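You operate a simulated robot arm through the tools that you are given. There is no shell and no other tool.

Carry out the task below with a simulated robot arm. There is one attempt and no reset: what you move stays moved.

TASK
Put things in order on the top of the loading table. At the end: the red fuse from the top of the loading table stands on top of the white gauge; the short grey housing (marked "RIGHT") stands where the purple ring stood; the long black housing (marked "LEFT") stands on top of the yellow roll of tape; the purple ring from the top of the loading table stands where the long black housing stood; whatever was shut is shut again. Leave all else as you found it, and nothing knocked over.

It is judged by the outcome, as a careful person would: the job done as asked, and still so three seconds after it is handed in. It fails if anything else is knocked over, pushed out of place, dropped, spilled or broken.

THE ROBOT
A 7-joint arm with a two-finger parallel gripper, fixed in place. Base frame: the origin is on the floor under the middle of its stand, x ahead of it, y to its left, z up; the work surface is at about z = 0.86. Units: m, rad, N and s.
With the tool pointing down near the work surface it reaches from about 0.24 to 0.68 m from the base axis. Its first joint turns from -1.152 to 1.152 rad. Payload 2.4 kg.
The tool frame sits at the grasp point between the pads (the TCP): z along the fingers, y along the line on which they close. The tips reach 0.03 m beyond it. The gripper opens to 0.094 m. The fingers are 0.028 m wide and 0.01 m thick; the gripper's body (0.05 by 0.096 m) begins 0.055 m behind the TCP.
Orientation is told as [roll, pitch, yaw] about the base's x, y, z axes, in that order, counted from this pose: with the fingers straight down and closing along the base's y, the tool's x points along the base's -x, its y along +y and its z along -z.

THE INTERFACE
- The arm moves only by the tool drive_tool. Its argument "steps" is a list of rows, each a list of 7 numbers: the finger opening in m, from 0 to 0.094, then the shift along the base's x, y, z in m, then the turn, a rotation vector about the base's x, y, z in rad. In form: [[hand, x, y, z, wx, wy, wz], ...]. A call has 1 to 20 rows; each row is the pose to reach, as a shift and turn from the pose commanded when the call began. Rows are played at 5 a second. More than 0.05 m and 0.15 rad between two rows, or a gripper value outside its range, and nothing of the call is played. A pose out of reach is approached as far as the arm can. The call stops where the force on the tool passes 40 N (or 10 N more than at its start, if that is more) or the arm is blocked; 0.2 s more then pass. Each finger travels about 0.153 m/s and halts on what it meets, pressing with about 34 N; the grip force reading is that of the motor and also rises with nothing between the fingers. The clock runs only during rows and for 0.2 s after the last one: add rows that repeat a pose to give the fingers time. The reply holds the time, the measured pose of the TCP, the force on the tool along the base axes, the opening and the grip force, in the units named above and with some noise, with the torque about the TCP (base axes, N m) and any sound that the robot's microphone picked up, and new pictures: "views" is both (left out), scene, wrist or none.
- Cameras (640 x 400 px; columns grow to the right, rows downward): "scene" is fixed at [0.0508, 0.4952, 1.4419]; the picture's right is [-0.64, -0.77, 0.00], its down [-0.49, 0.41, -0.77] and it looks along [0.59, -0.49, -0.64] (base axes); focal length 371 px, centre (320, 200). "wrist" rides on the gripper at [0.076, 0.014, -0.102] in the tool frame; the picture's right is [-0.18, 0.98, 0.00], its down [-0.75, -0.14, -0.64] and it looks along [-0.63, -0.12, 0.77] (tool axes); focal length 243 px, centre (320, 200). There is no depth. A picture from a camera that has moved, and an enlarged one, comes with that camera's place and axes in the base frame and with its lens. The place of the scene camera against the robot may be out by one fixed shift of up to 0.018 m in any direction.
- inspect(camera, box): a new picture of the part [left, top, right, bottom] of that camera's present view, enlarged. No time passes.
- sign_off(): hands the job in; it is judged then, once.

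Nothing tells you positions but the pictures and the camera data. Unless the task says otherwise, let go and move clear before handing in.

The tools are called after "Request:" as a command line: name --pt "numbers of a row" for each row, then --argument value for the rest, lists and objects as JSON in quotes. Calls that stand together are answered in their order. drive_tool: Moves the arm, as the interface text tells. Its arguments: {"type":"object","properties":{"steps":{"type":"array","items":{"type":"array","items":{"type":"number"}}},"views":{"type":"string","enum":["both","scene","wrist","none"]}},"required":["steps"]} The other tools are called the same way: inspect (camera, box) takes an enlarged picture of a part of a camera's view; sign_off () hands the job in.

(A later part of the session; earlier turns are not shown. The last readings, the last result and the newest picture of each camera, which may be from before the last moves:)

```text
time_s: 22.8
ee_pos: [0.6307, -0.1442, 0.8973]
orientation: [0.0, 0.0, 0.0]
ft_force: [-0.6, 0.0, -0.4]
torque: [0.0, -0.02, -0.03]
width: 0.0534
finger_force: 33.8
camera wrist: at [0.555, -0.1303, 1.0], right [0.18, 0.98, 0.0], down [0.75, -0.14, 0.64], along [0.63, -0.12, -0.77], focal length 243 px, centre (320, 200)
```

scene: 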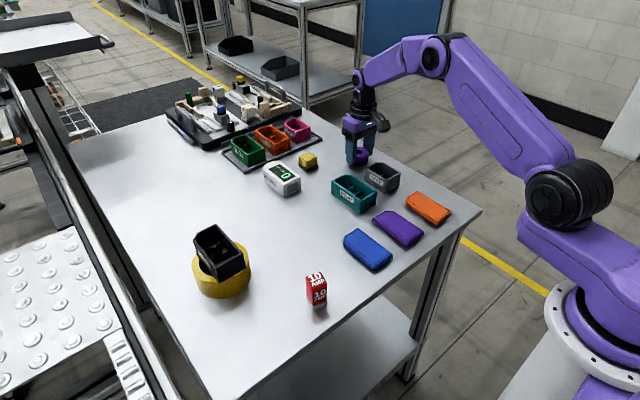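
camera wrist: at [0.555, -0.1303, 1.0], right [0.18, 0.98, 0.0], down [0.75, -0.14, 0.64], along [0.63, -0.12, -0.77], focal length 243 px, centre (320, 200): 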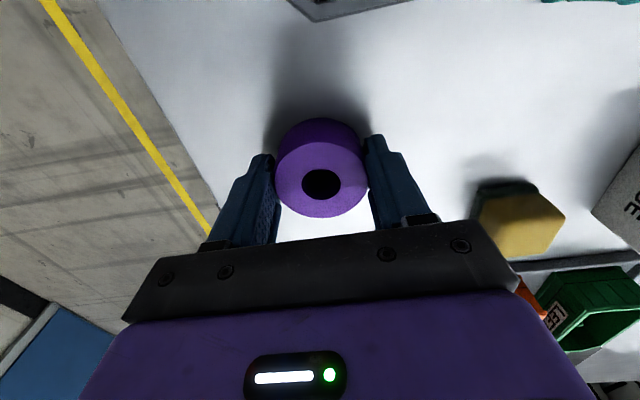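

Ring gripped at 0.053 m. I'll lift it and carry it over to where the black housing stood, at (0.5225, 0.0803).

Request:
drive_tool --pt "0.03 0 0 0.015 0 0 0" --pt "0.03 0 0 0.045 0 0 0" --pt "0.03 0 0 0.085 0 0 0" --pt "0.03 0 0 0.12 0 0 0" --pt "0.03 -0.018 0.037 0.12 0 0 0" --pt "0.03 -0.036 0.074 0.12 0 0 0" --pt "0.03 -0.054 0.111 0.12 0 0 0" --pt "0.03 -0.072 0.148 0.12 0 0 0" --pt "0.03 -0.09 0.185 0.12 0 0 0" --pt "0.03 -0.1097 0.2245 0.12 0 0 0" --pt "0.03 -0.1097 0.2245 0.1 0 0 0" --pt "0.03 -0.1097 0.2245 0.1 0 0 0" --views "both"

Request:
inspect --camera "wrist" --box '[200, 40, 440, 240]'

```text
time_s: 25.4
ee_pos: [0.5221, 0.0803, 0.9956]
orientation: [0.0, 0.001, 0.001]
ft_force: [-0.1, 1.0, -1.7]
torque: [0.01, 0.03, 0.0]
width: 0.0531
finger_force: 34.0
camera wrist: at [0.4446, 0.0941, 1.0988], right [0.18, 0.98, 0.0], down [0.75, -0.14, 0.64], along [0.63, -0.12, -0.77], focal length 243 px, centre (320, 200)
```

scene: 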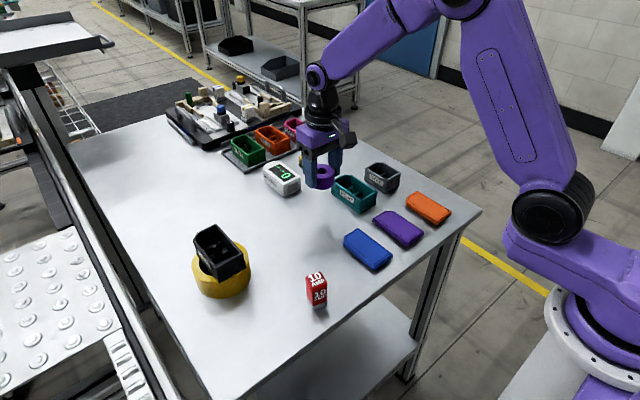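
wrist: 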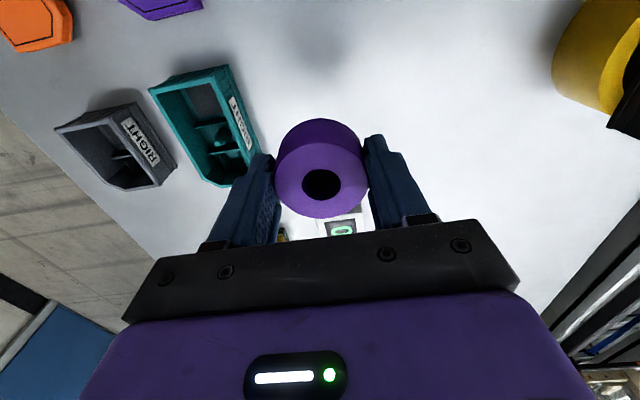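

```text
2.00 times, centred on (320, 140) of wrist
camera zoom: at [0.4446, 0.0941, 1.0988], right [0.18, 0.98, 0.0], down [0.75, -0.14, 0.64], along [0.63, -0.12, -0.77], focal length 485 px, centre (320, 320)
```

zoom: 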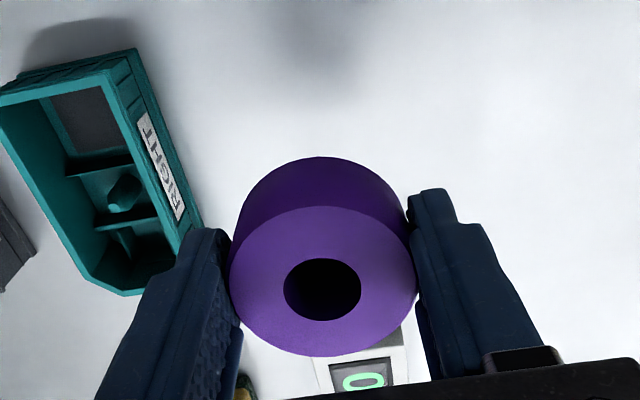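

The ring is centred over the target. I'll lower it to just above the table and then touch down slowly.

Request:
drive_tool --pt "0.03 0 0 -0.03 0 0 0" --pt "0.03 0 0 -0.06 0 0 0" --pt "0.03 0 0 -0.085 0 0 0" --pt "0.03 0 0 -0.095 0 0 0" --pt "0.03 0 0 -0.098 0 0 0" --pt "0.03 0 0 -0.0985 0 0 0" --pt "0.03 0 0 -0.099 0 0 0" --pt "0.03 0 0 -0.099 0 0 0" --views "both"

```text
time_s: 27.2
ee_pos: [0.5221, 0.0812, 0.8977]
orientation: [-0.001, -0.001, 0.001]
ft_force: [0.4, 0.8, -1.3]
torque: [0.0, 0.02, 0.0]
width: 0.0533
finger_force: 34.1
camera wrist: at [0.4457, 0.0936, 1.0008], right [0.18, 0.98, 0.0], down [0.75, -0.14, 0.64], along [0.63, -0.12, -0.77], focal length 243 px, centre (320, 200)
```

scene: 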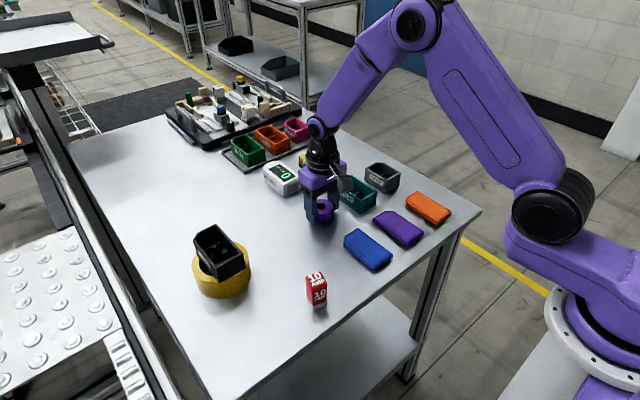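
wrist: 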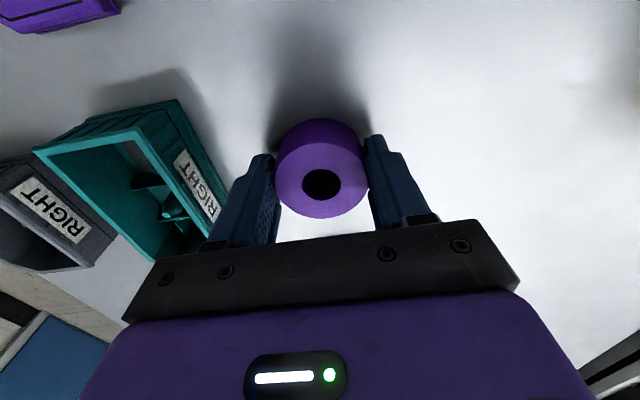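

Request:
drive_tool --pt "0.03 0 0 -0.0005 0 0 0" --pt "0.03 0 0 -0.001 0 0 0" --pt "0.03 0 0 -0.001 0 0 0" --views "none"

```text
time_s: 28.0
ee_pos: [0.522, 0.0797, 0.8979]
orientation: [0.0, -0.002, 0.0]
ft_force: [-0.4, -1.0, 3.1]
torque: [-0.08, 0.01, 0.03]
width: 0.0532
finger_force: 33.7
```

The ring has touched the table lightly (about 4 N). I'll open the fingers and rise.

Request:
drive_tool --pt "0.058 0 0 0 0 0 0" --pt "0.066 0 0 0 0 0 0" --pt "0.076 0 0 0 0 0 0" --pt "0.076 0 0 0 0 0 0" --pt "0.076 0 0 0.015 0 0 0" --pt "0.076 0 0 0.045 0 0 0" --pt "0.076 0 0 0.085 0 0 0" --pt "0.076 0 0 0.125 0 0 0" --pt "0.076 0 0 0.15 0 0 0" --pt "0.076 0 0 0.15 0 0 0" --views "both"

Request:
inspect --camera "wrist" --box '[220, 20, 420, 180]'

```text
time_s: 30.2
ee_pos: [0.5204, 0.0792, 1.0482]
orientation: [0.0, 0.001, -0.002]
ft_force: [0.0, 0.3, 0.1]
torque: [0.01, -0.02, 0.0]
width: 0.0761
finger_force: 0.1
camera wrist: at [0.4452, 0.0937, 1.1505], right [0.18, 0.98, 0.0], down [0.75, -0.14, 0.64], along [0.63, -0.12, -0.77], focal length 243 px, centre (320, 200)
```

scene: 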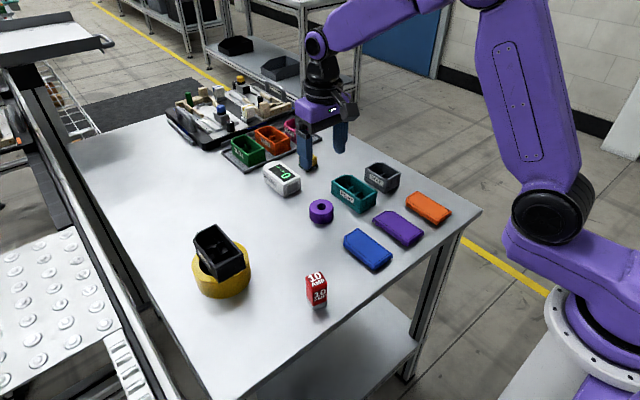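
wrist: 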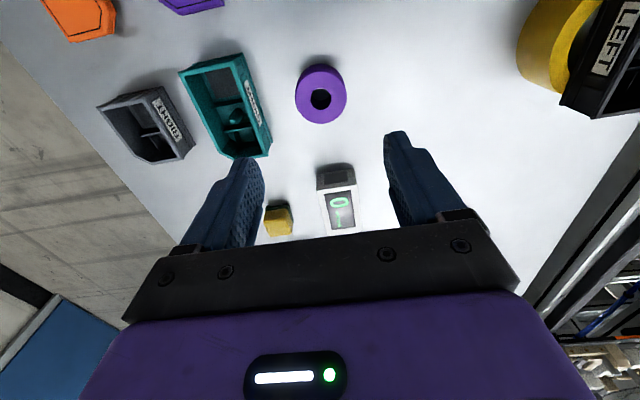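

```text
2.50 times, centred on (320, 100) of wrist
camera zoom: at [0.4452, 0.0937, 1.1505], right [0.18, 0.98, 0.0], down [0.75, -0.14, 0.64], along [0.63, -0.12, -0.77], focal length 606 px, centre (320, 450)
```

zoom: 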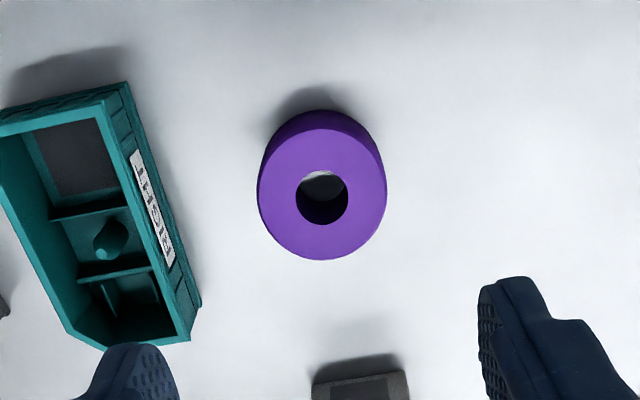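

The ring now stands where the black housing was. Next is the grey housing, which I place at about (0.524, −0.120); I'll move above it and check.

Request:
drive_tool --pt "0.078 0 -0.04 0 0 0 0" --pt "0.078 0 -0.08 0 0 0 0" --pt "0.078 0 -0.12 0 0 0 0" --pt "0.078 0.001 -0.16 0 0 0 0" --pt "0.078 0.0015 -0.2003 0 0 0 0" --pt "0.078 0.0015 -0.2003 -0.025 0 0 0" --pt "0.078 0.0015 -0.2003 -0.05 0 0 0" --pt "0.078 0.0015 -0.2003 -0.05 0 0 0" --views "both"

Request:
inspect --camera "wrist" --box '[220, 20, 420, 180]'

```text
time_s: 32.0
ee_pos: [0.5236, -0.1204, 0.9964]
orientation: [-0.001, -0.001, 0.001]
ft_force: [-0.2, 0.2, 0.5]
torque: [0.0, 0.0, 0.0]
width: 0.0779
finger_force: 0.0
camera wrist: at [0.4465, -0.1067, 1.1], right [0.18, 0.98, 0.0], down [0.75, -0.14, 0.64], along [0.63, -0.12, -0.77], focal length 243 px, centre (320, 200)
```

scene: 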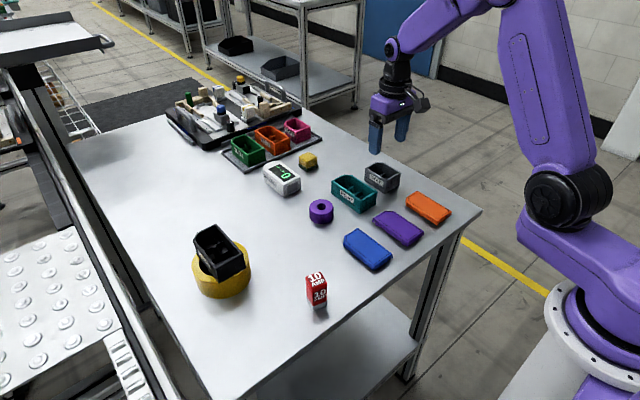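
wrist: 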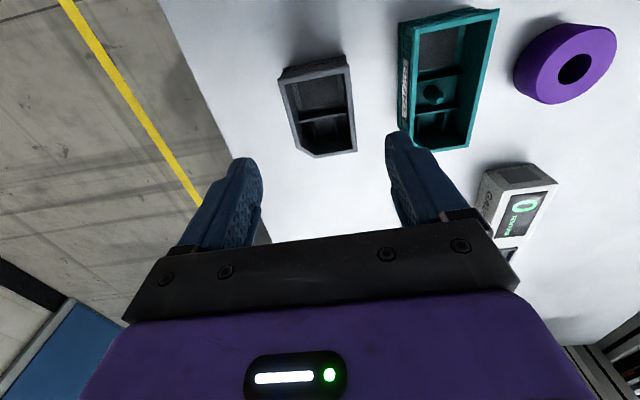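

```text
2.50 times, centred on (320, 100) of wrist
camera zoom: at [0.4465, -0.1067, 1.1], right [0.18, 0.98, 0.0], down [0.75, -0.14, 0.64], along [0.63, -0.12, -0.77], focal length 606 px, centre (320, 450)
```

zoom: 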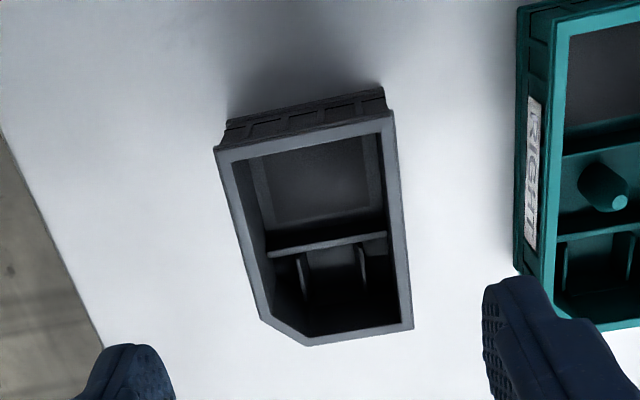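

The grey housing is centred between the fingers. I'll descend, grip it and check.

Request:
drive_tool --pt "0.078 0 0 -0.03 0 0 0" --pt "0.078 0 0 -0.06 0 0 0" --pt "0.078 0 0 -0.08 0 0 0" --pt "0.078 0 0 -0.094 0 0 0" --pt "0.078 0 0 -0.094 0 0 0" --pt "0.03 0 0 -0.094 0 0 0" --pt "0.03 0 0 -0.094 0 0 0" --pt "0.03 0 0 -0.094 0 0 0" --views "both"

```text
time_s: 33.8
ee_pos: [0.5229, -0.1201, 0.905]
orientation: [0.0, -0.003, 0.0]
ft_force: [-2.6, 2.5, 36.3]
torque: [0.35, 0.95, -0.09]
width: 0.0532
finger_force: 34.5
camera wrist: at [0.4474, -0.1058, 1.0077], right [0.18, 0.98, 0.0], down [0.75, -0.14, 0.65], along [0.63, -0.12, -0.76], focal length 243 px, centre (320, 200)
```

scene: 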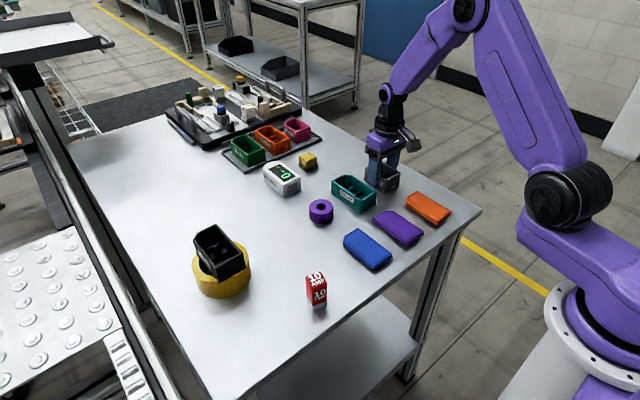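
wrist: 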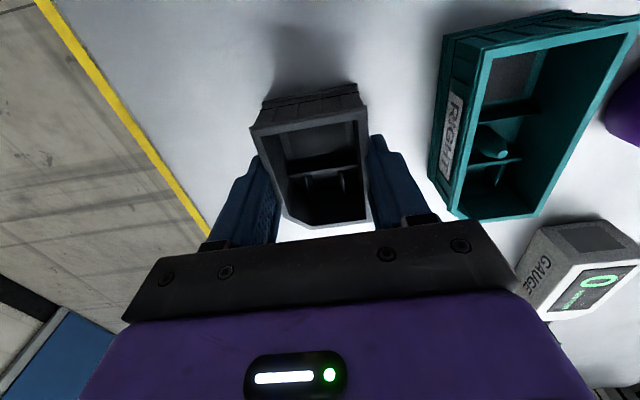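

The fingers settled on the housing's narrower body (0.053 m), pushing the tool up about 2.5 mm against its command. I'll relieve that by raising slightly and check the readings.

Request:
drive_tool --pt "0.03 0 0 0.0015 0 0 0" --pt "0.03 0 0 0.003 0 0 0" --pt "0.03 0 0 0.003 0 0 0" --views "wrist"

Request:
inspect --camera "wrist" --box '[200, 60, 440, 250]'

Request:
inspect --camera "scene" --box '[340, 110, 440, 220]'

```text
time_s: 34.6
ee_pos: [0.523, -0.1207, 0.9047]
orientation: [0.001, 0.005, 0.0]
ft_force: [0.5, -0.3, 0.0]
torque: [-0.02, -0.06, -0.01]
width: 0.0533
finger_force: 33.5
camera wrist: at [0.4461, -0.1066, 1.0086], right [0.18, 0.98, 0.0], down [0.76, -0.14, 0.64], along [0.63, -0.12, -0.77], focal length 243 px, centre (320, 200)
```

wrist: 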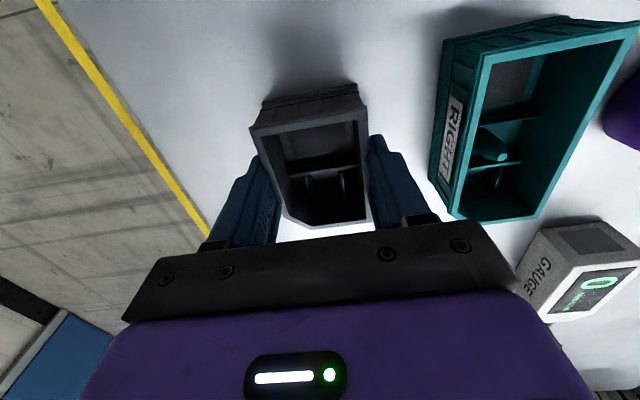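

```text
2.11 times, centred on (320, 155) of wrist
camera zoom: at [0.4461, -0.1066, 1.0086], right [0.18, 0.98, 0.0], down [0.76, -0.14, 0.64], along [0.63, -0.12, -0.77], focal length 511 px, centre (320, 295)
```

zoom: 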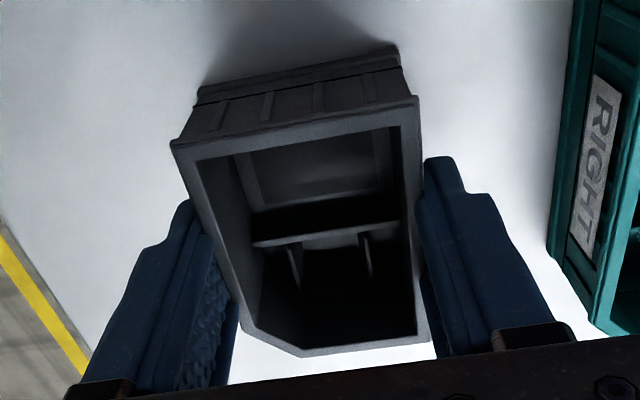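

```text
3.64 times, centred on (390, 165) of scene
camera zoom: at [0.0508, 0.4952, 1.4419], right [-0.64, -0.77, 0.0], down [-0.49, 0.41, -0.77], along [0.59, -0.49, -0.64], focal length 1349 px, centre (66, 327)
```

zoom: 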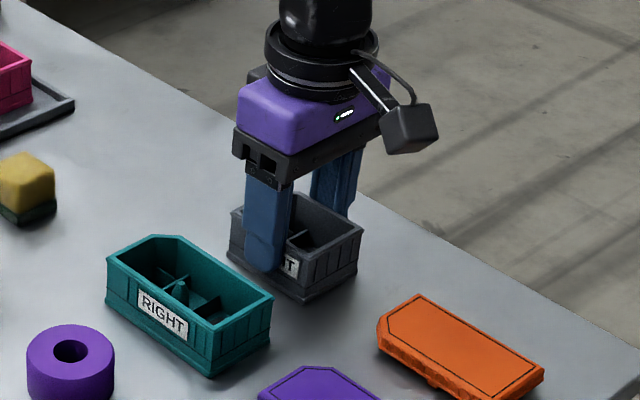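

Forces are back to zero with a firm grip. I'll lift and carry the grey housing to the ring's old place at (0.632, −0.1445).

Request:
drive_tool --pt "0.03 0 0 0.01 0 0 0" --pt "0.03 0 0 0.03 0 0 0" --pt "0.03 0 0 0.06 0 0 0" --pt "0.03 0 0 0.09 0 0 0" --pt "0.03 0.03 -0.006 0.1 0 0 0" --pt "0.03 0.06 -0.013 0.1 0 0 0" --pt "0.03 0.09 -0.02 0.1 0 0 0" --pt "0.03 0.1087 -0.0245 0.1 0 0 0" --pt "0.03 0.1087 -0.0245 0.08 0 0 0" --pt "0.03 0.1087 -0.0245 0.08 0 0 0" --views "both"

Request:
inspect --camera "wrist" --box '[200, 60, 440, 250]'

```text
time_s: 36.8
ee_pos: [0.6325, -0.1457, 0.9869]
orientation: [-0.001, 0.0, 0.001]
ft_force: [-0.7, -0.1, -0.1]
torque: [-0.01, -0.01, 0.01]
width: 0.0532
finger_force: 34.2
camera wrist: at [0.5559, -0.1309, 1.0895], right [0.18, 0.98, 0.0], down [0.75, -0.14, 0.64], along [0.63, -0.12, -0.77], focal length 243 px, centre (320, 200)
```

scene: 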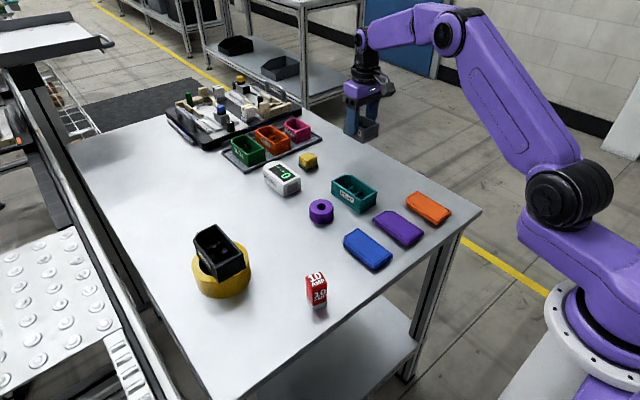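
wrist: 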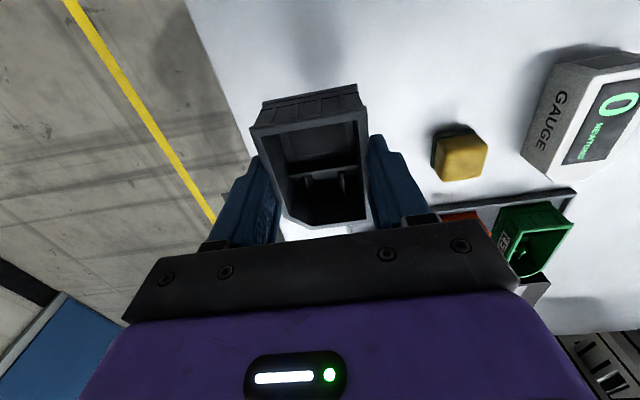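

```text
2.11 times, centred on (320, 155) of wrist
camera zoom: at [0.5559, -0.1309, 1.0895], right [0.18, 0.98, 0.0], down [0.75, -0.14, 0.64], along [0.63, -0.12, -0.77], focal length 511 px, centre (320, 295)
```

zoom: 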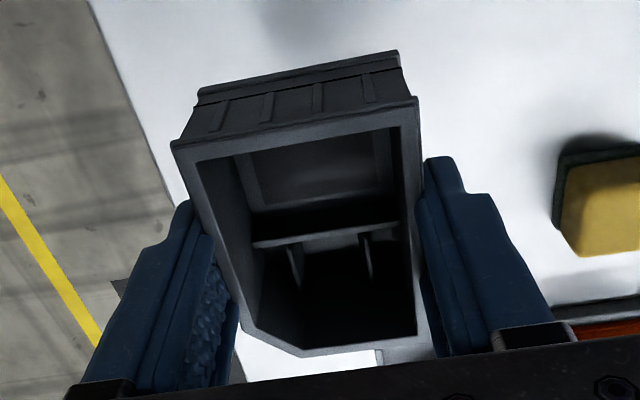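

Held firmly above the target. I'll lower to just above the table and then touch down gently.

Request:
drive_tool --pt "0.03 0 0 -0.025 0 0 0" --pt "0.03 0 0 -0.05 0 0 0" --pt "0.03 0 0 -0.068 0 0 0" --pt "0.03 0 0 -0.076 0 0 0" --pt "0.03 0 0 -0.078 0 0 0" --pt "0.03 0 0 -0.079 0 0 0" --pt "0.03 0 0 -0.0795 0 0 0" --pt "0.03 0 0 -0.0795 0 0 0" --views "both"

```text
time_s: 38.6
ee_pos: [0.6317, -0.1447, 0.9058]
orientation: [0.001, 0.002, 0.0]
ft_force: [0.0, -0.4, -0.3]
torque: [0.01, 0.02, -0.01]
width: 0.053
finger_force: 33.5
camera wrist: at [0.5554, -0.1308, 1.0092], right [0.18, 0.98, 0.0], down [0.75, -0.14, 0.64], along [0.63, -0.12, -0.77], focal length 243 px, centre (320, 200)
```

scene: 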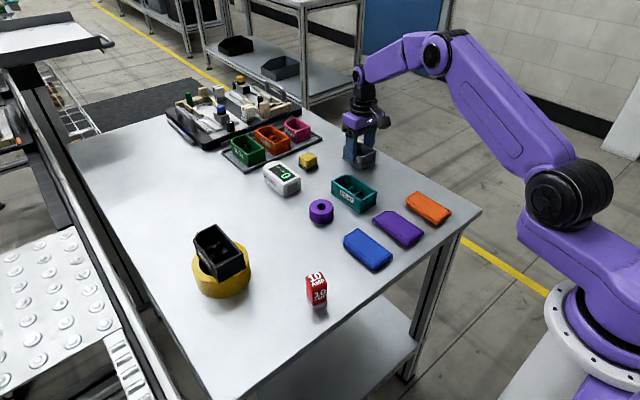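
wrist: 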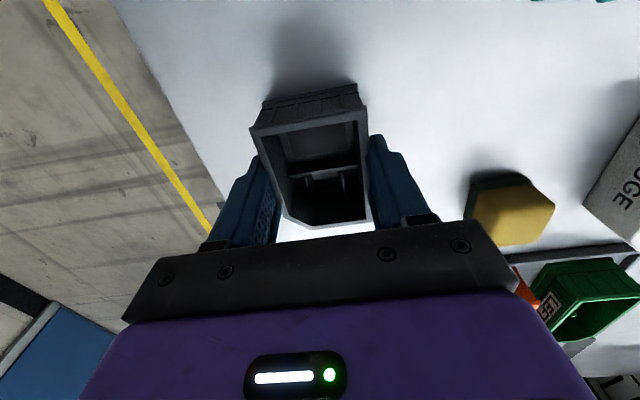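

Request:
drive_tool --pt "0.03 0 0 -0.0005 0 0 0" --pt "0.03 0 0 -0.001 0 0 0" --pt "0.03 0 0 -0.001 0 0 0" --views "none"

```text
time_s: 39.4
ee_pos: [0.6327, -0.1429, 0.905]
orientation: [0.0, 0.0, 0.001]
ft_force: [-0.2, 0.1, 0.6]
torque: [0.04, -0.05, -0.02]
width: 0.0532
finger_force: 33.9
```

Request:
drive_tool --pt "0.03 0 0 -0.0005 0 0 0" --pt "0.03 0 0 -0.001 0 0 0" --pt "0.03 0 0 -0.001 0 0 0" --views "none"

```text
time_s: 40.2
ee_pos: [0.6326, -0.1455, 0.9047]
orientation: [0.0, -0.002, 0.001]
ft_force: [-2.3, 0.9, 13.1]
torque: [0.09, 0.27, -0.02]
width: 0.0532
finger_force: 34.4
```

Contact confirmed. I'll back off the pressure slightly, release and rise.

Request:
drive_tool --pt "0.03 0 0 0.0008 0 0 0" --pt "0.03 0 0 0.0008 0 0 0" --pt "0.058 0 0 0.0008 0 0 0" --pt "0.066 0 0 0.0008 0 0 0" --pt "0.078 0 0 0.0008 0 0 0" --pt "0.078 0 0 0.0008 0 0 0" --pt "0.078 0 0 0.02 0 0 0" --pt "0.078 0 0 0.05 0 0 0" --pt "0.078 0 0 0.09 0 0 0" --pt "0.078 0 0 0.13 0 0 0" --pt "0.078 0 0 0.13 0 0 0" --views "both"

Request:
inspect --camera "wrist" --box '[220, 20, 420, 180]'

Request:
inspect --camera "scene" --box '[220, 120, 480, 282]'

```text
time_s: 42.6
ee_pos: [0.6336, -0.1456, 1.0353]
orientation: [0.001, 0.001, 0.0]
ft_force: [-0.2, -0.4, 0.2]
torque: [-0.01, 0.02, 0.0]
width: 0.078
finger_force: 0.1
camera wrist: at [0.556, -0.1314, 1.1381], right [0.18, 0.98, 0.0], down [0.75, -0.14, 0.64], along [0.63, -0.12, -0.77], focal length 243 px, centre (320, 200)
```

scene: 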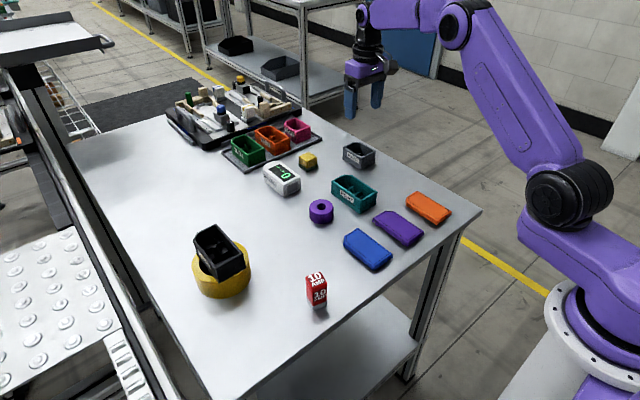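
wrist: 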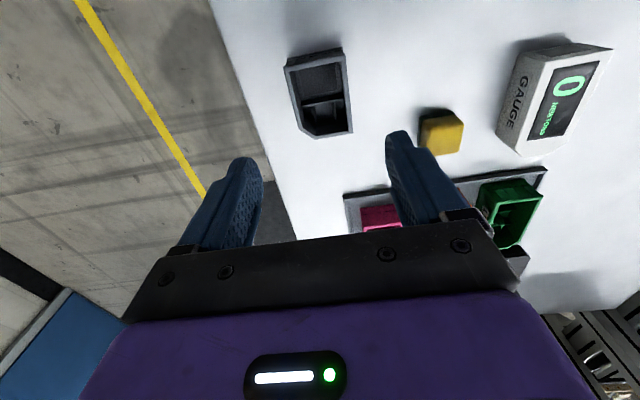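

```text
2.50 times, centred on (320, 100) of wrist
camera zoom: at [0.556, -0.1314, 1.1381], right [0.18, 0.98, 0.0], down [0.75, -0.14, 0.64], along [0.63, -0.12, -0.77], focal length 606 px, centre (320, 450)
```

zoom: 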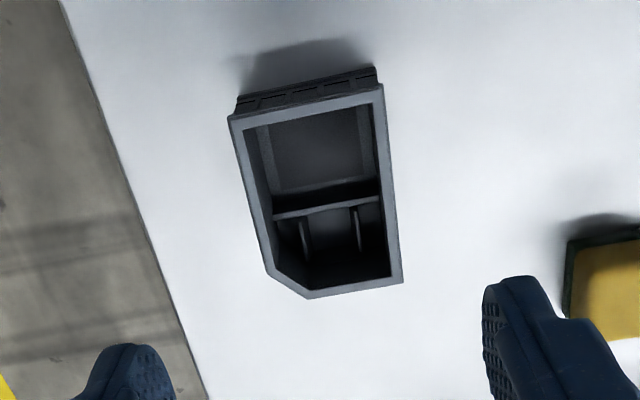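

```text
2.46 times, centred on (350, 201) of scene
camera zoom: at [0.0508, 0.4952, 1.4419], right [-0.64, -0.77, 0.0], down [-0.49, 0.41, -0.77], along [0.59, -0.49, -0.64], focal length 913 px, centre (246, 198)
```

zoom: 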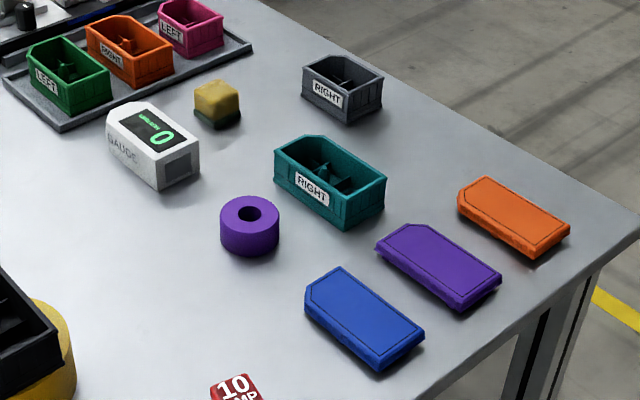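

Grey housing stands centred at the ring's old spot. Now the fuse: I'll move back toward it and look at it from the wrist camera.

Request:
drive_tool --pt "0.078 -0.026 0.029 0.01 0 0 0" --pt "0.078 -0.052 0.058 0.02 0 0 0" --pt "0.078 -0.078 0.087 0.03 0 0 0" --pt "0.078 -0.104 0.116 0.03 0 0 0" --pt "0.078 -0.13 0.145 0.03 0 0 0" --pt "0.078 -0.156 0.174 0.03 0 0 0" --pt "0.078 -0.182 0.203 0.03 0 0 0" --pt "0.078 -0.208 0.232 0.03 0 0 0" --pt "0.078 -0.234 0.261 0.03 0 0 0" --pt "0.078 -0.26 0.29 0.03 0 0 0" --pt "0.078 -0.286 0.319 0.03 0 0 0" --pt "0.078 -0.312 0.348 0.03 0 0 0" --pt "0.078 -0.335 0.375 0.03 0 0 0" --pt "0.078 -0.335 0.375 0.03 0 0 0" --views "both"

Request:
inspect --camera "wrist" --box '[240, 80, 400, 208]'

Request:
inspect --camera "scene" --box '[280, 250, 360, 330]'

```text
time_s: 45.6
ee_pos: [0.2977, 0.2302, 1.0644]
orientation: [0.0, 0.001, 0.0]
ft_force: [0.4, 0.3, -0.4]
torque: [0.02, 0.0, 0.01]
width: 0.0778
finger_force: 0.0
camera wrist: at [0.2205, 0.2442, 1.1668], right [0.18, 0.98, 0.0], down [0.75, -0.14, 0.64], along [0.63, -0.12, -0.77], focal length 243 px, centre (320, 200)
```

scene: 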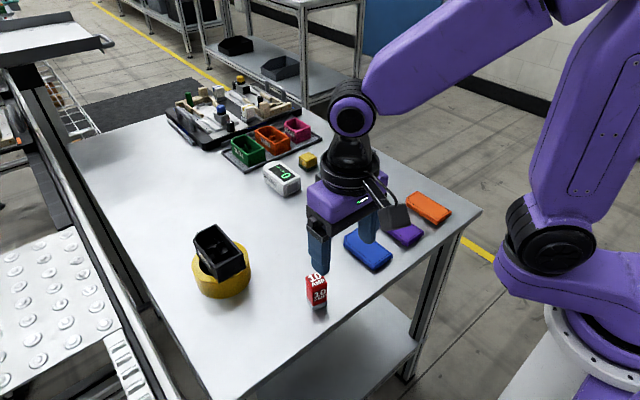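
wrist: 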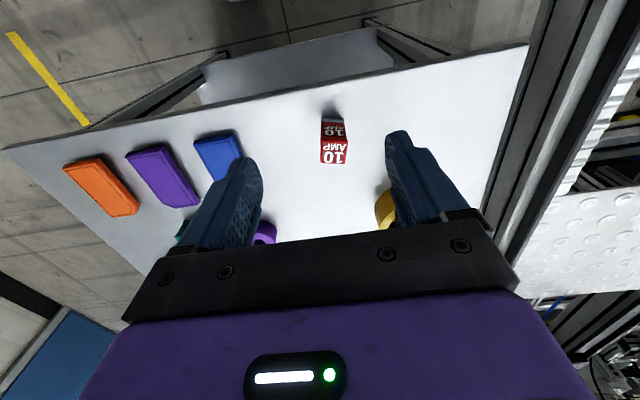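

```text
3.12 times, centred on (320, 144) of wrist
camera zoom: at [0.2205, 0.2442, 1.1668], right [0.18, 0.98, 0.0], down [0.75, -0.14, 0.64], along [0.63, -0.12, -0.77], focal length 758 px, centre (320, 375)
```

zoom: 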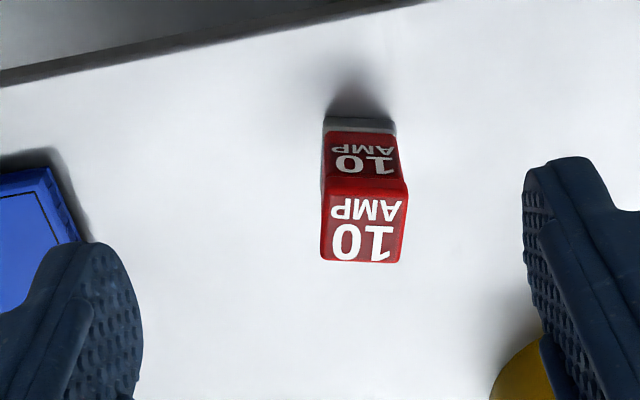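

```text
5.00 times, centred on (320, 290) of scene
camera zoom: at [0.0507, 0.4952, 1.4419], right [-0.64, -0.77, 0.0], down [-0.49, 0.41, -0.77], along [0.59, -0.49, -0.64], focal length 1855 px, centre (320, -250)
```

zoom: 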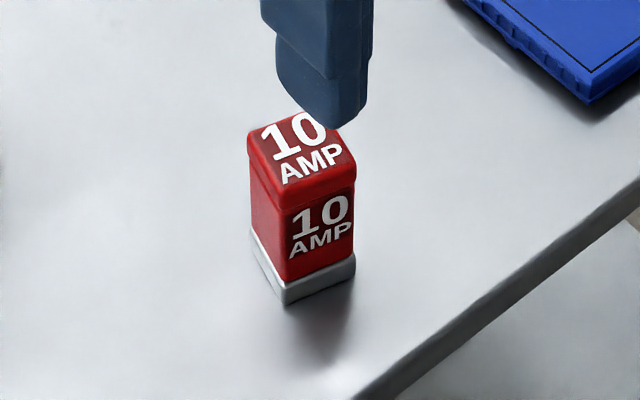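

The fuse stands near (0.3565, 0.235), is about 0.029 m square and 0.062 m tall, and is turned about −0.2 rad. I'll move above it, turn the tool to match, and check.

Request:
drive_tool --pt "0.07 0.02 0.002 0 0 0 -0.07" --pt "0.064 0.04 0.003 0 0 0 -0.14" --pt "0.064 0.0588 0.0047 -0.01 0 0 -0.2" --pt "0.064 0.0588 0.0047 -0.04 0 0 -0.2" --pt "0.064 0.0588 0.0047 -0.07 0 0 -0.2" --pt "0.064 0.0588 0.0047 -0.07 0 0 -0.2" --views "both"

Request:
inspect --camera "wrist" --box '[240, 40, 400, 200]'

```text
time_s: 47.0
ee_pos: [0.357, 0.2339, 0.9932]
orientation: [0.0, 0.0, -0.2]
ft_force: [-0.9, 0.4, 0.3]
torque: [0.0, 0.02, 0.01]
width: 0.0641
finger_force: 0.1
camera wrist: at [0.2841, 0.2636, 1.0965], right [0.38, 0.93, 0.0], down [0.71, -0.29, 0.64], along [0.6, -0.24, -0.77], focal length 243 px, centre (320, 200)
```

scene: 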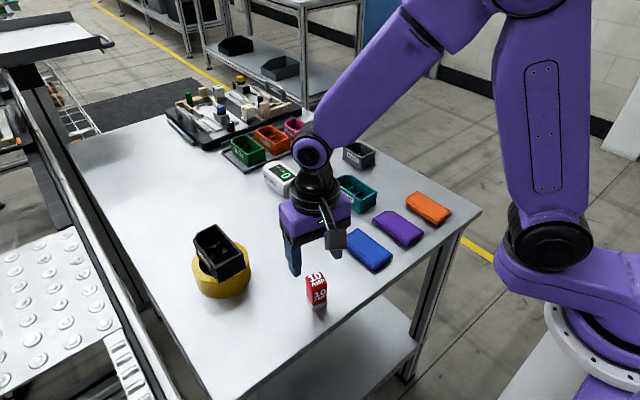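
wrist: 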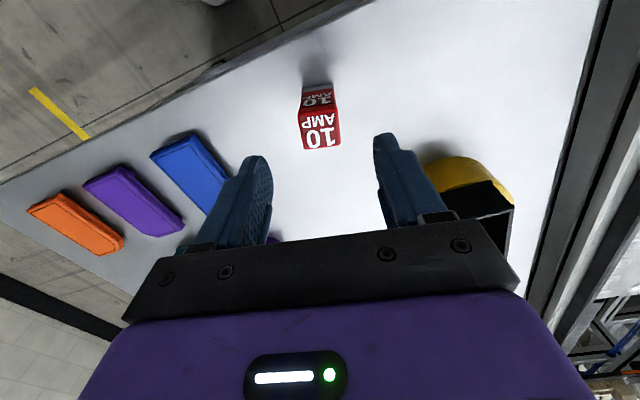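

```text
2.50 times, centred on (320, 120) of wrist
camera zoom: at [0.2841, 0.2636, 1.0965], right [0.38, 0.93, 0.0], down [0.71, -0.29, 0.64], along [0.6, -0.24, -0.77], focal length 606 px, centre (320, 400)
```

zoom: 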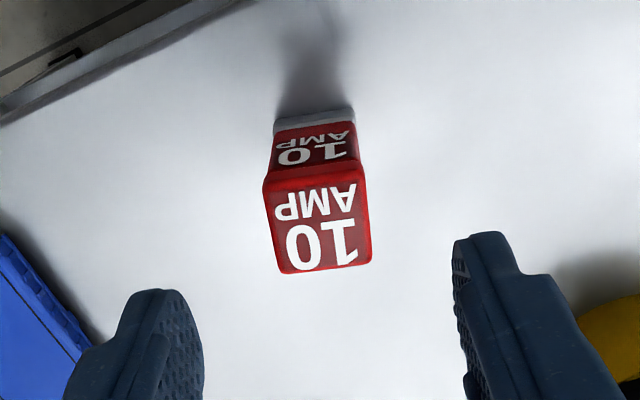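

The tool is aligned over the fuse to within about 1.5 mm. I'll descend beside it and close.

Request:
drive_tool --pt "0.064 -0.001 0 -0.02 0 0 -0.03" --pt "0.064 -0.001 0 -0.045 0 0 -0.03" --pt "0.064 -0.001 0 -0.07 0 0 -0.03" --pt "0.064 -0.001 0 -0.09 0 0 -0.03" --pt "0.064 -0.001 0 -0.09 0 0 -0.03" --views "both"

Request:
inspect --camera "scene" --box '[260, 230, 380, 330]'

```text
time_s: 48.2
ee_pos: [0.3557, 0.2353, 0.9042]
orientation: [0.001, -0.002, -0.23]
ft_force: [0.3, 0.5, 0.4]
torque: [-0.04, 0.01, -0.01]
width: 0.064
finger_force: 0.1
camera wrist: at [0.2839, 0.266, 1.0072], right [0.4, 0.92, 0.0], down [0.7, -0.31, 0.64], along [0.59, -0.26, -0.77], focal length 243 px, centre (320, 200)
```

scene: 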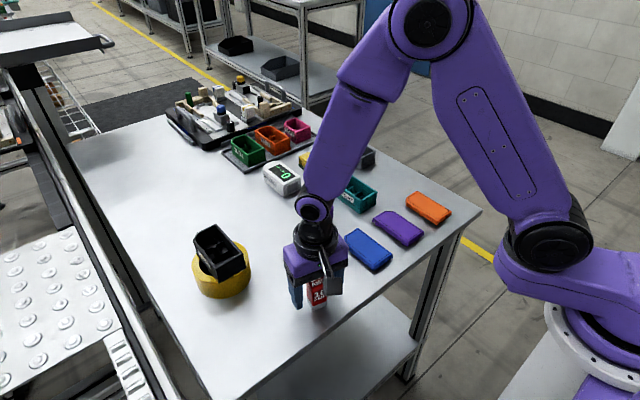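
wrist: 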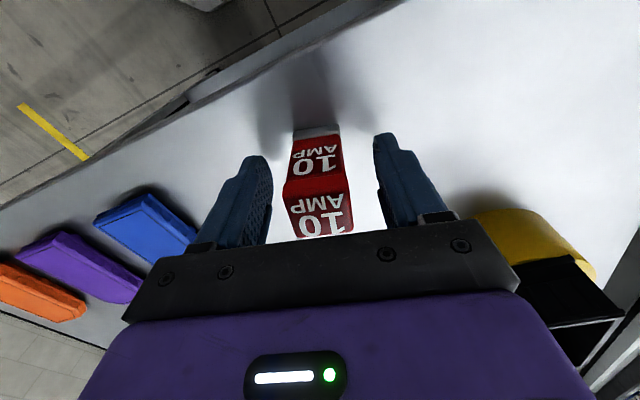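

```text
4.00 times, centred on (320, 280) of scene
camera zoom: at [0.0508, 0.4952, 1.4419], right [-0.64, -0.77, 0.0], down [-0.49, 0.41, -0.77], along [0.59, -0.49, -0.64], focal length 1484 px, centre (320, -120)
```

zoom: 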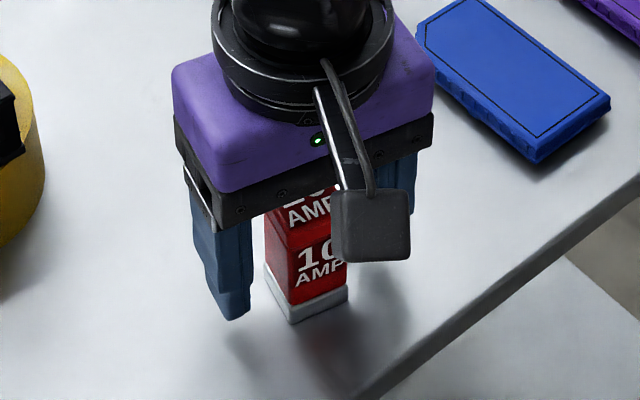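

The fuse is between the fingers with clearance on both sides. I'll close on it.

Request:
drive_tool --pt "0.045 0 0 0 0 0 0" --pt "0.035 0 0 0 0 0 0" --pt "0.01 0 0 0 0 0 0" --pt "0.01 0 0 0 0 0 0" --views "wrist"

```text
time_s: 49.2
ee_pos: [0.3553, 0.2349, 0.9039]
orientation: [0.0, 0.0, -0.231]
ft_force: [0.4, 0.3, 0.9]
torque: [0.0, 0.03, -0.01]
width: 0.0337
finger_force: 34.1
camera wrist: at [0.2839, 0.266, 1.0074], right [0.4, 0.92, 0.0], down [0.7, -0.31, 0.64], along [0.59, -0.26, -0.77], focal length 243 px, centre (320, 200)
```

wrist: 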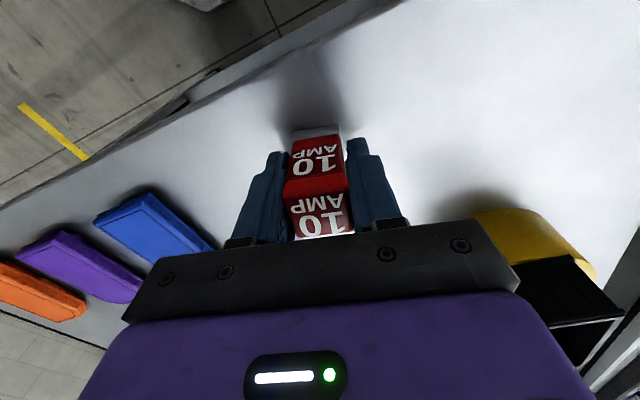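

Fuse gripped at 0.034 m. I'll lift it, carry it toward the gauge while squaring the tool, and stop to one side for a clear view of the gauge top.

Request:
drive_tool --pt "0.01 0 0 0.015 0 0 0" --pt "0.01 0 0 0.045 0 0 0" --pt "0.01 0 0 0.085 0 0 0" --pt "0.01 0 0 0.125 0 0 0" --pt "0.01 0.035 -0.012 0.14 0 0 0.05" --pt "0.01 0.07 -0.024 0.14 0 0 0.1" --pt "0.01 0.105 -0.036 0.14 0 0 0.15" --pt "0.01 0.14 -0.048 0.14 0 0 0.2" --pt "0.01 0.175 -0.06 0.14 0 0 0.23" --pt "0.01 0.21 -0.07 0.14 0 0 0.23" --pt "0.01 0.2245 -0.0752 0.14 0 0 0.23" --pt "0.01 0.2245 -0.0752 0.14 0 0 0.23" --views "both"

Request:
inspect --camera "wrist" --box '[120, 70, 360, 240]'

Request:
inspect --camera "scene" --box '[230, 130, 330, 210]'

```text
time_s: 51.8
ee_pos: [0.5808, 0.1592, 1.044]
orientation: [0.0, -0.002, 0.0]
ft_force: [-0.4, 0.2, -1.0]
torque: [0.0, 0.0, 0.0]
width: 0.0338
finger_force: 34.3
camera wrist: at [0.5039, 0.1733, 1.1478], right [0.18, 0.98, 0.0], down [0.75, -0.14, 0.64], along [0.63, -0.12, -0.77], focal length 243 px, centre (320, 200)
```

scene: 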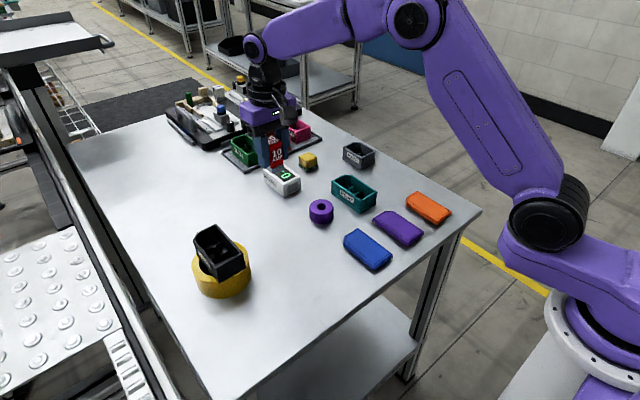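
wrist: 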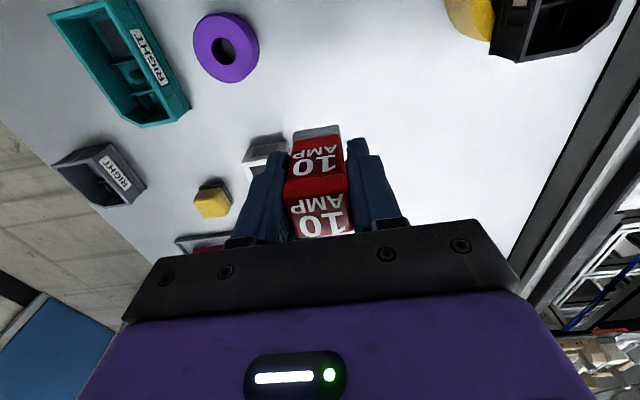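

```text
2.35 times, centred on (240, 155) of wrist
camera zoom: at [0.5039, 0.1733, 1.1478], right [0.18, 0.98, 0.0], down [0.75, -0.14, 0.64], along [0.63, -0.12, -0.77], focal length 571 px, centre (508, 306)
```

zoom: 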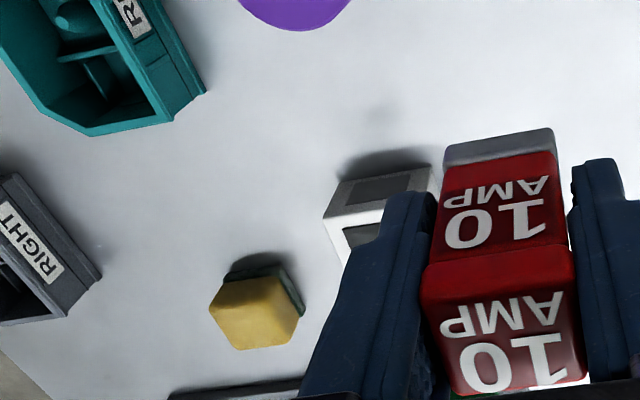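

```text
5.00 times, centred on (280, 170) of scene
camera zoom: at [0.0508, 0.4952, 1.4419], right [-0.64, -0.77, 0.0], down [-0.49, 0.41, -0.77], along [0.59, -0.49, -0.64], focal length 1855 px, centre (520, 350)
```

zoom: 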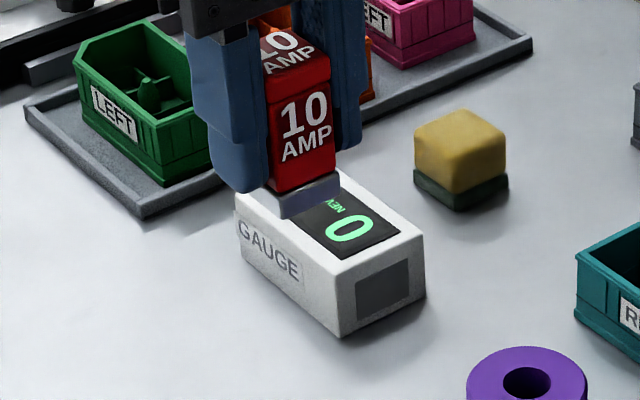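

The finger hides the gauge from here. I'll shift further left and forward for a clear view of the whole gauge top.

Request:
drive_tool --pt "0.01 0.02 0.03 0 0 0 0" --pt "0.01 0.04 0.06 0 0 0 0" --pt "0.01 0.04 0.075 0 0 0 0" --pt "0.01 0.04 0.075 0 0 0 0" --views "both"

Request:
inspect --camera "wrist" --box '[130, 100, 290, 230]'

Request:
inspect --camera "scene" --box '[230, 130, 330, 210]'

```text
time_s: 52.8
ee_pos: [0.6204, 0.2353, 1.046]
orientation: [0.001, 0.001, -0.001]
ft_force: [0.3, -0.7, -1.7]
torque: [0.0, -0.01, 0.04]
width: 0.0335
finger_force: 33.8
camera wrist: at [0.5433, 0.2489, 1.148], right [0.18, 0.98, 0.0], down [0.75, -0.14, 0.64], along [0.63, -0.12, -0.77], focal length 243 px, centre (320, 200)
```

scene: 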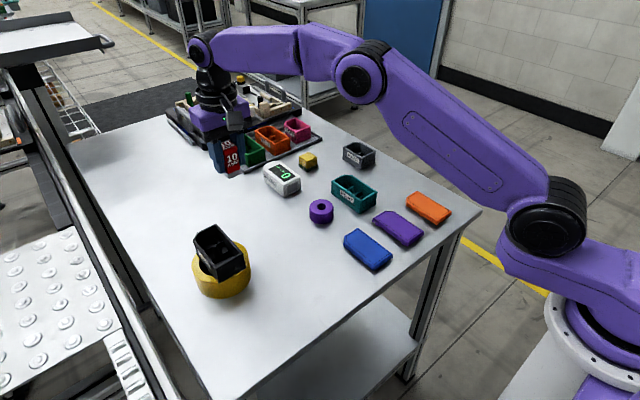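
wrist: 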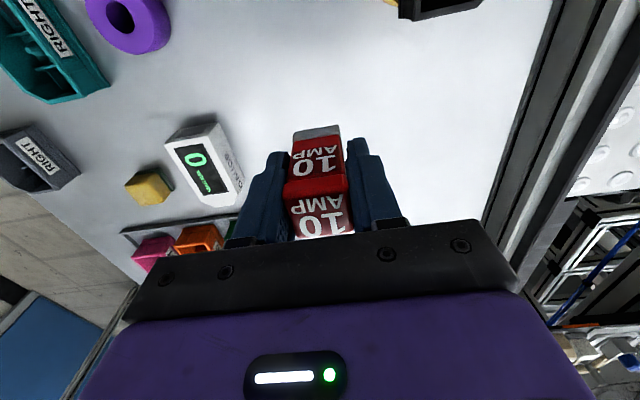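

```text
3.08 times, centred on (210, 165) of wrist
camera zoom: at [0.5433, 0.2489, 1.148], right [0.18, 0.98, 0.0], down [0.75, -0.14, 0.64], along [0.63, -0.12, -0.77], focal length 746 px, centre (658, 308)
```

zoom: 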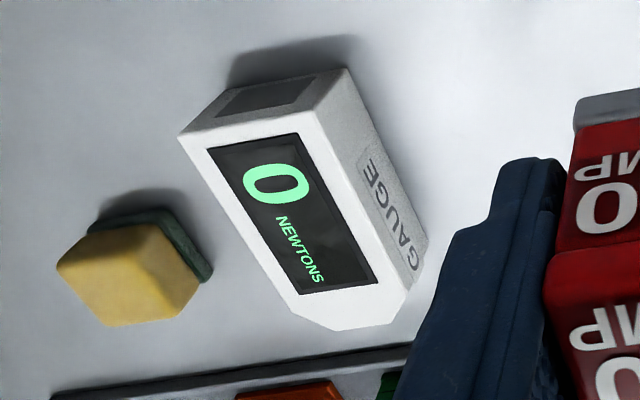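

```text
5.00 times, centred on (280, 170) of scene
camera zoom: at [0.0508, 0.4952, 1.4419], right [-0.64, -0.77, 0.0], down [-0.49, 0.41, -0.77], along [0.59, -0.49, -0.64], focal length 1855 px, centre (520, 350)
```

zoom: 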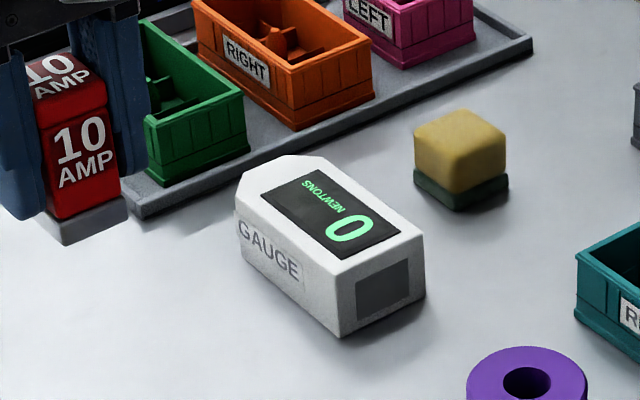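

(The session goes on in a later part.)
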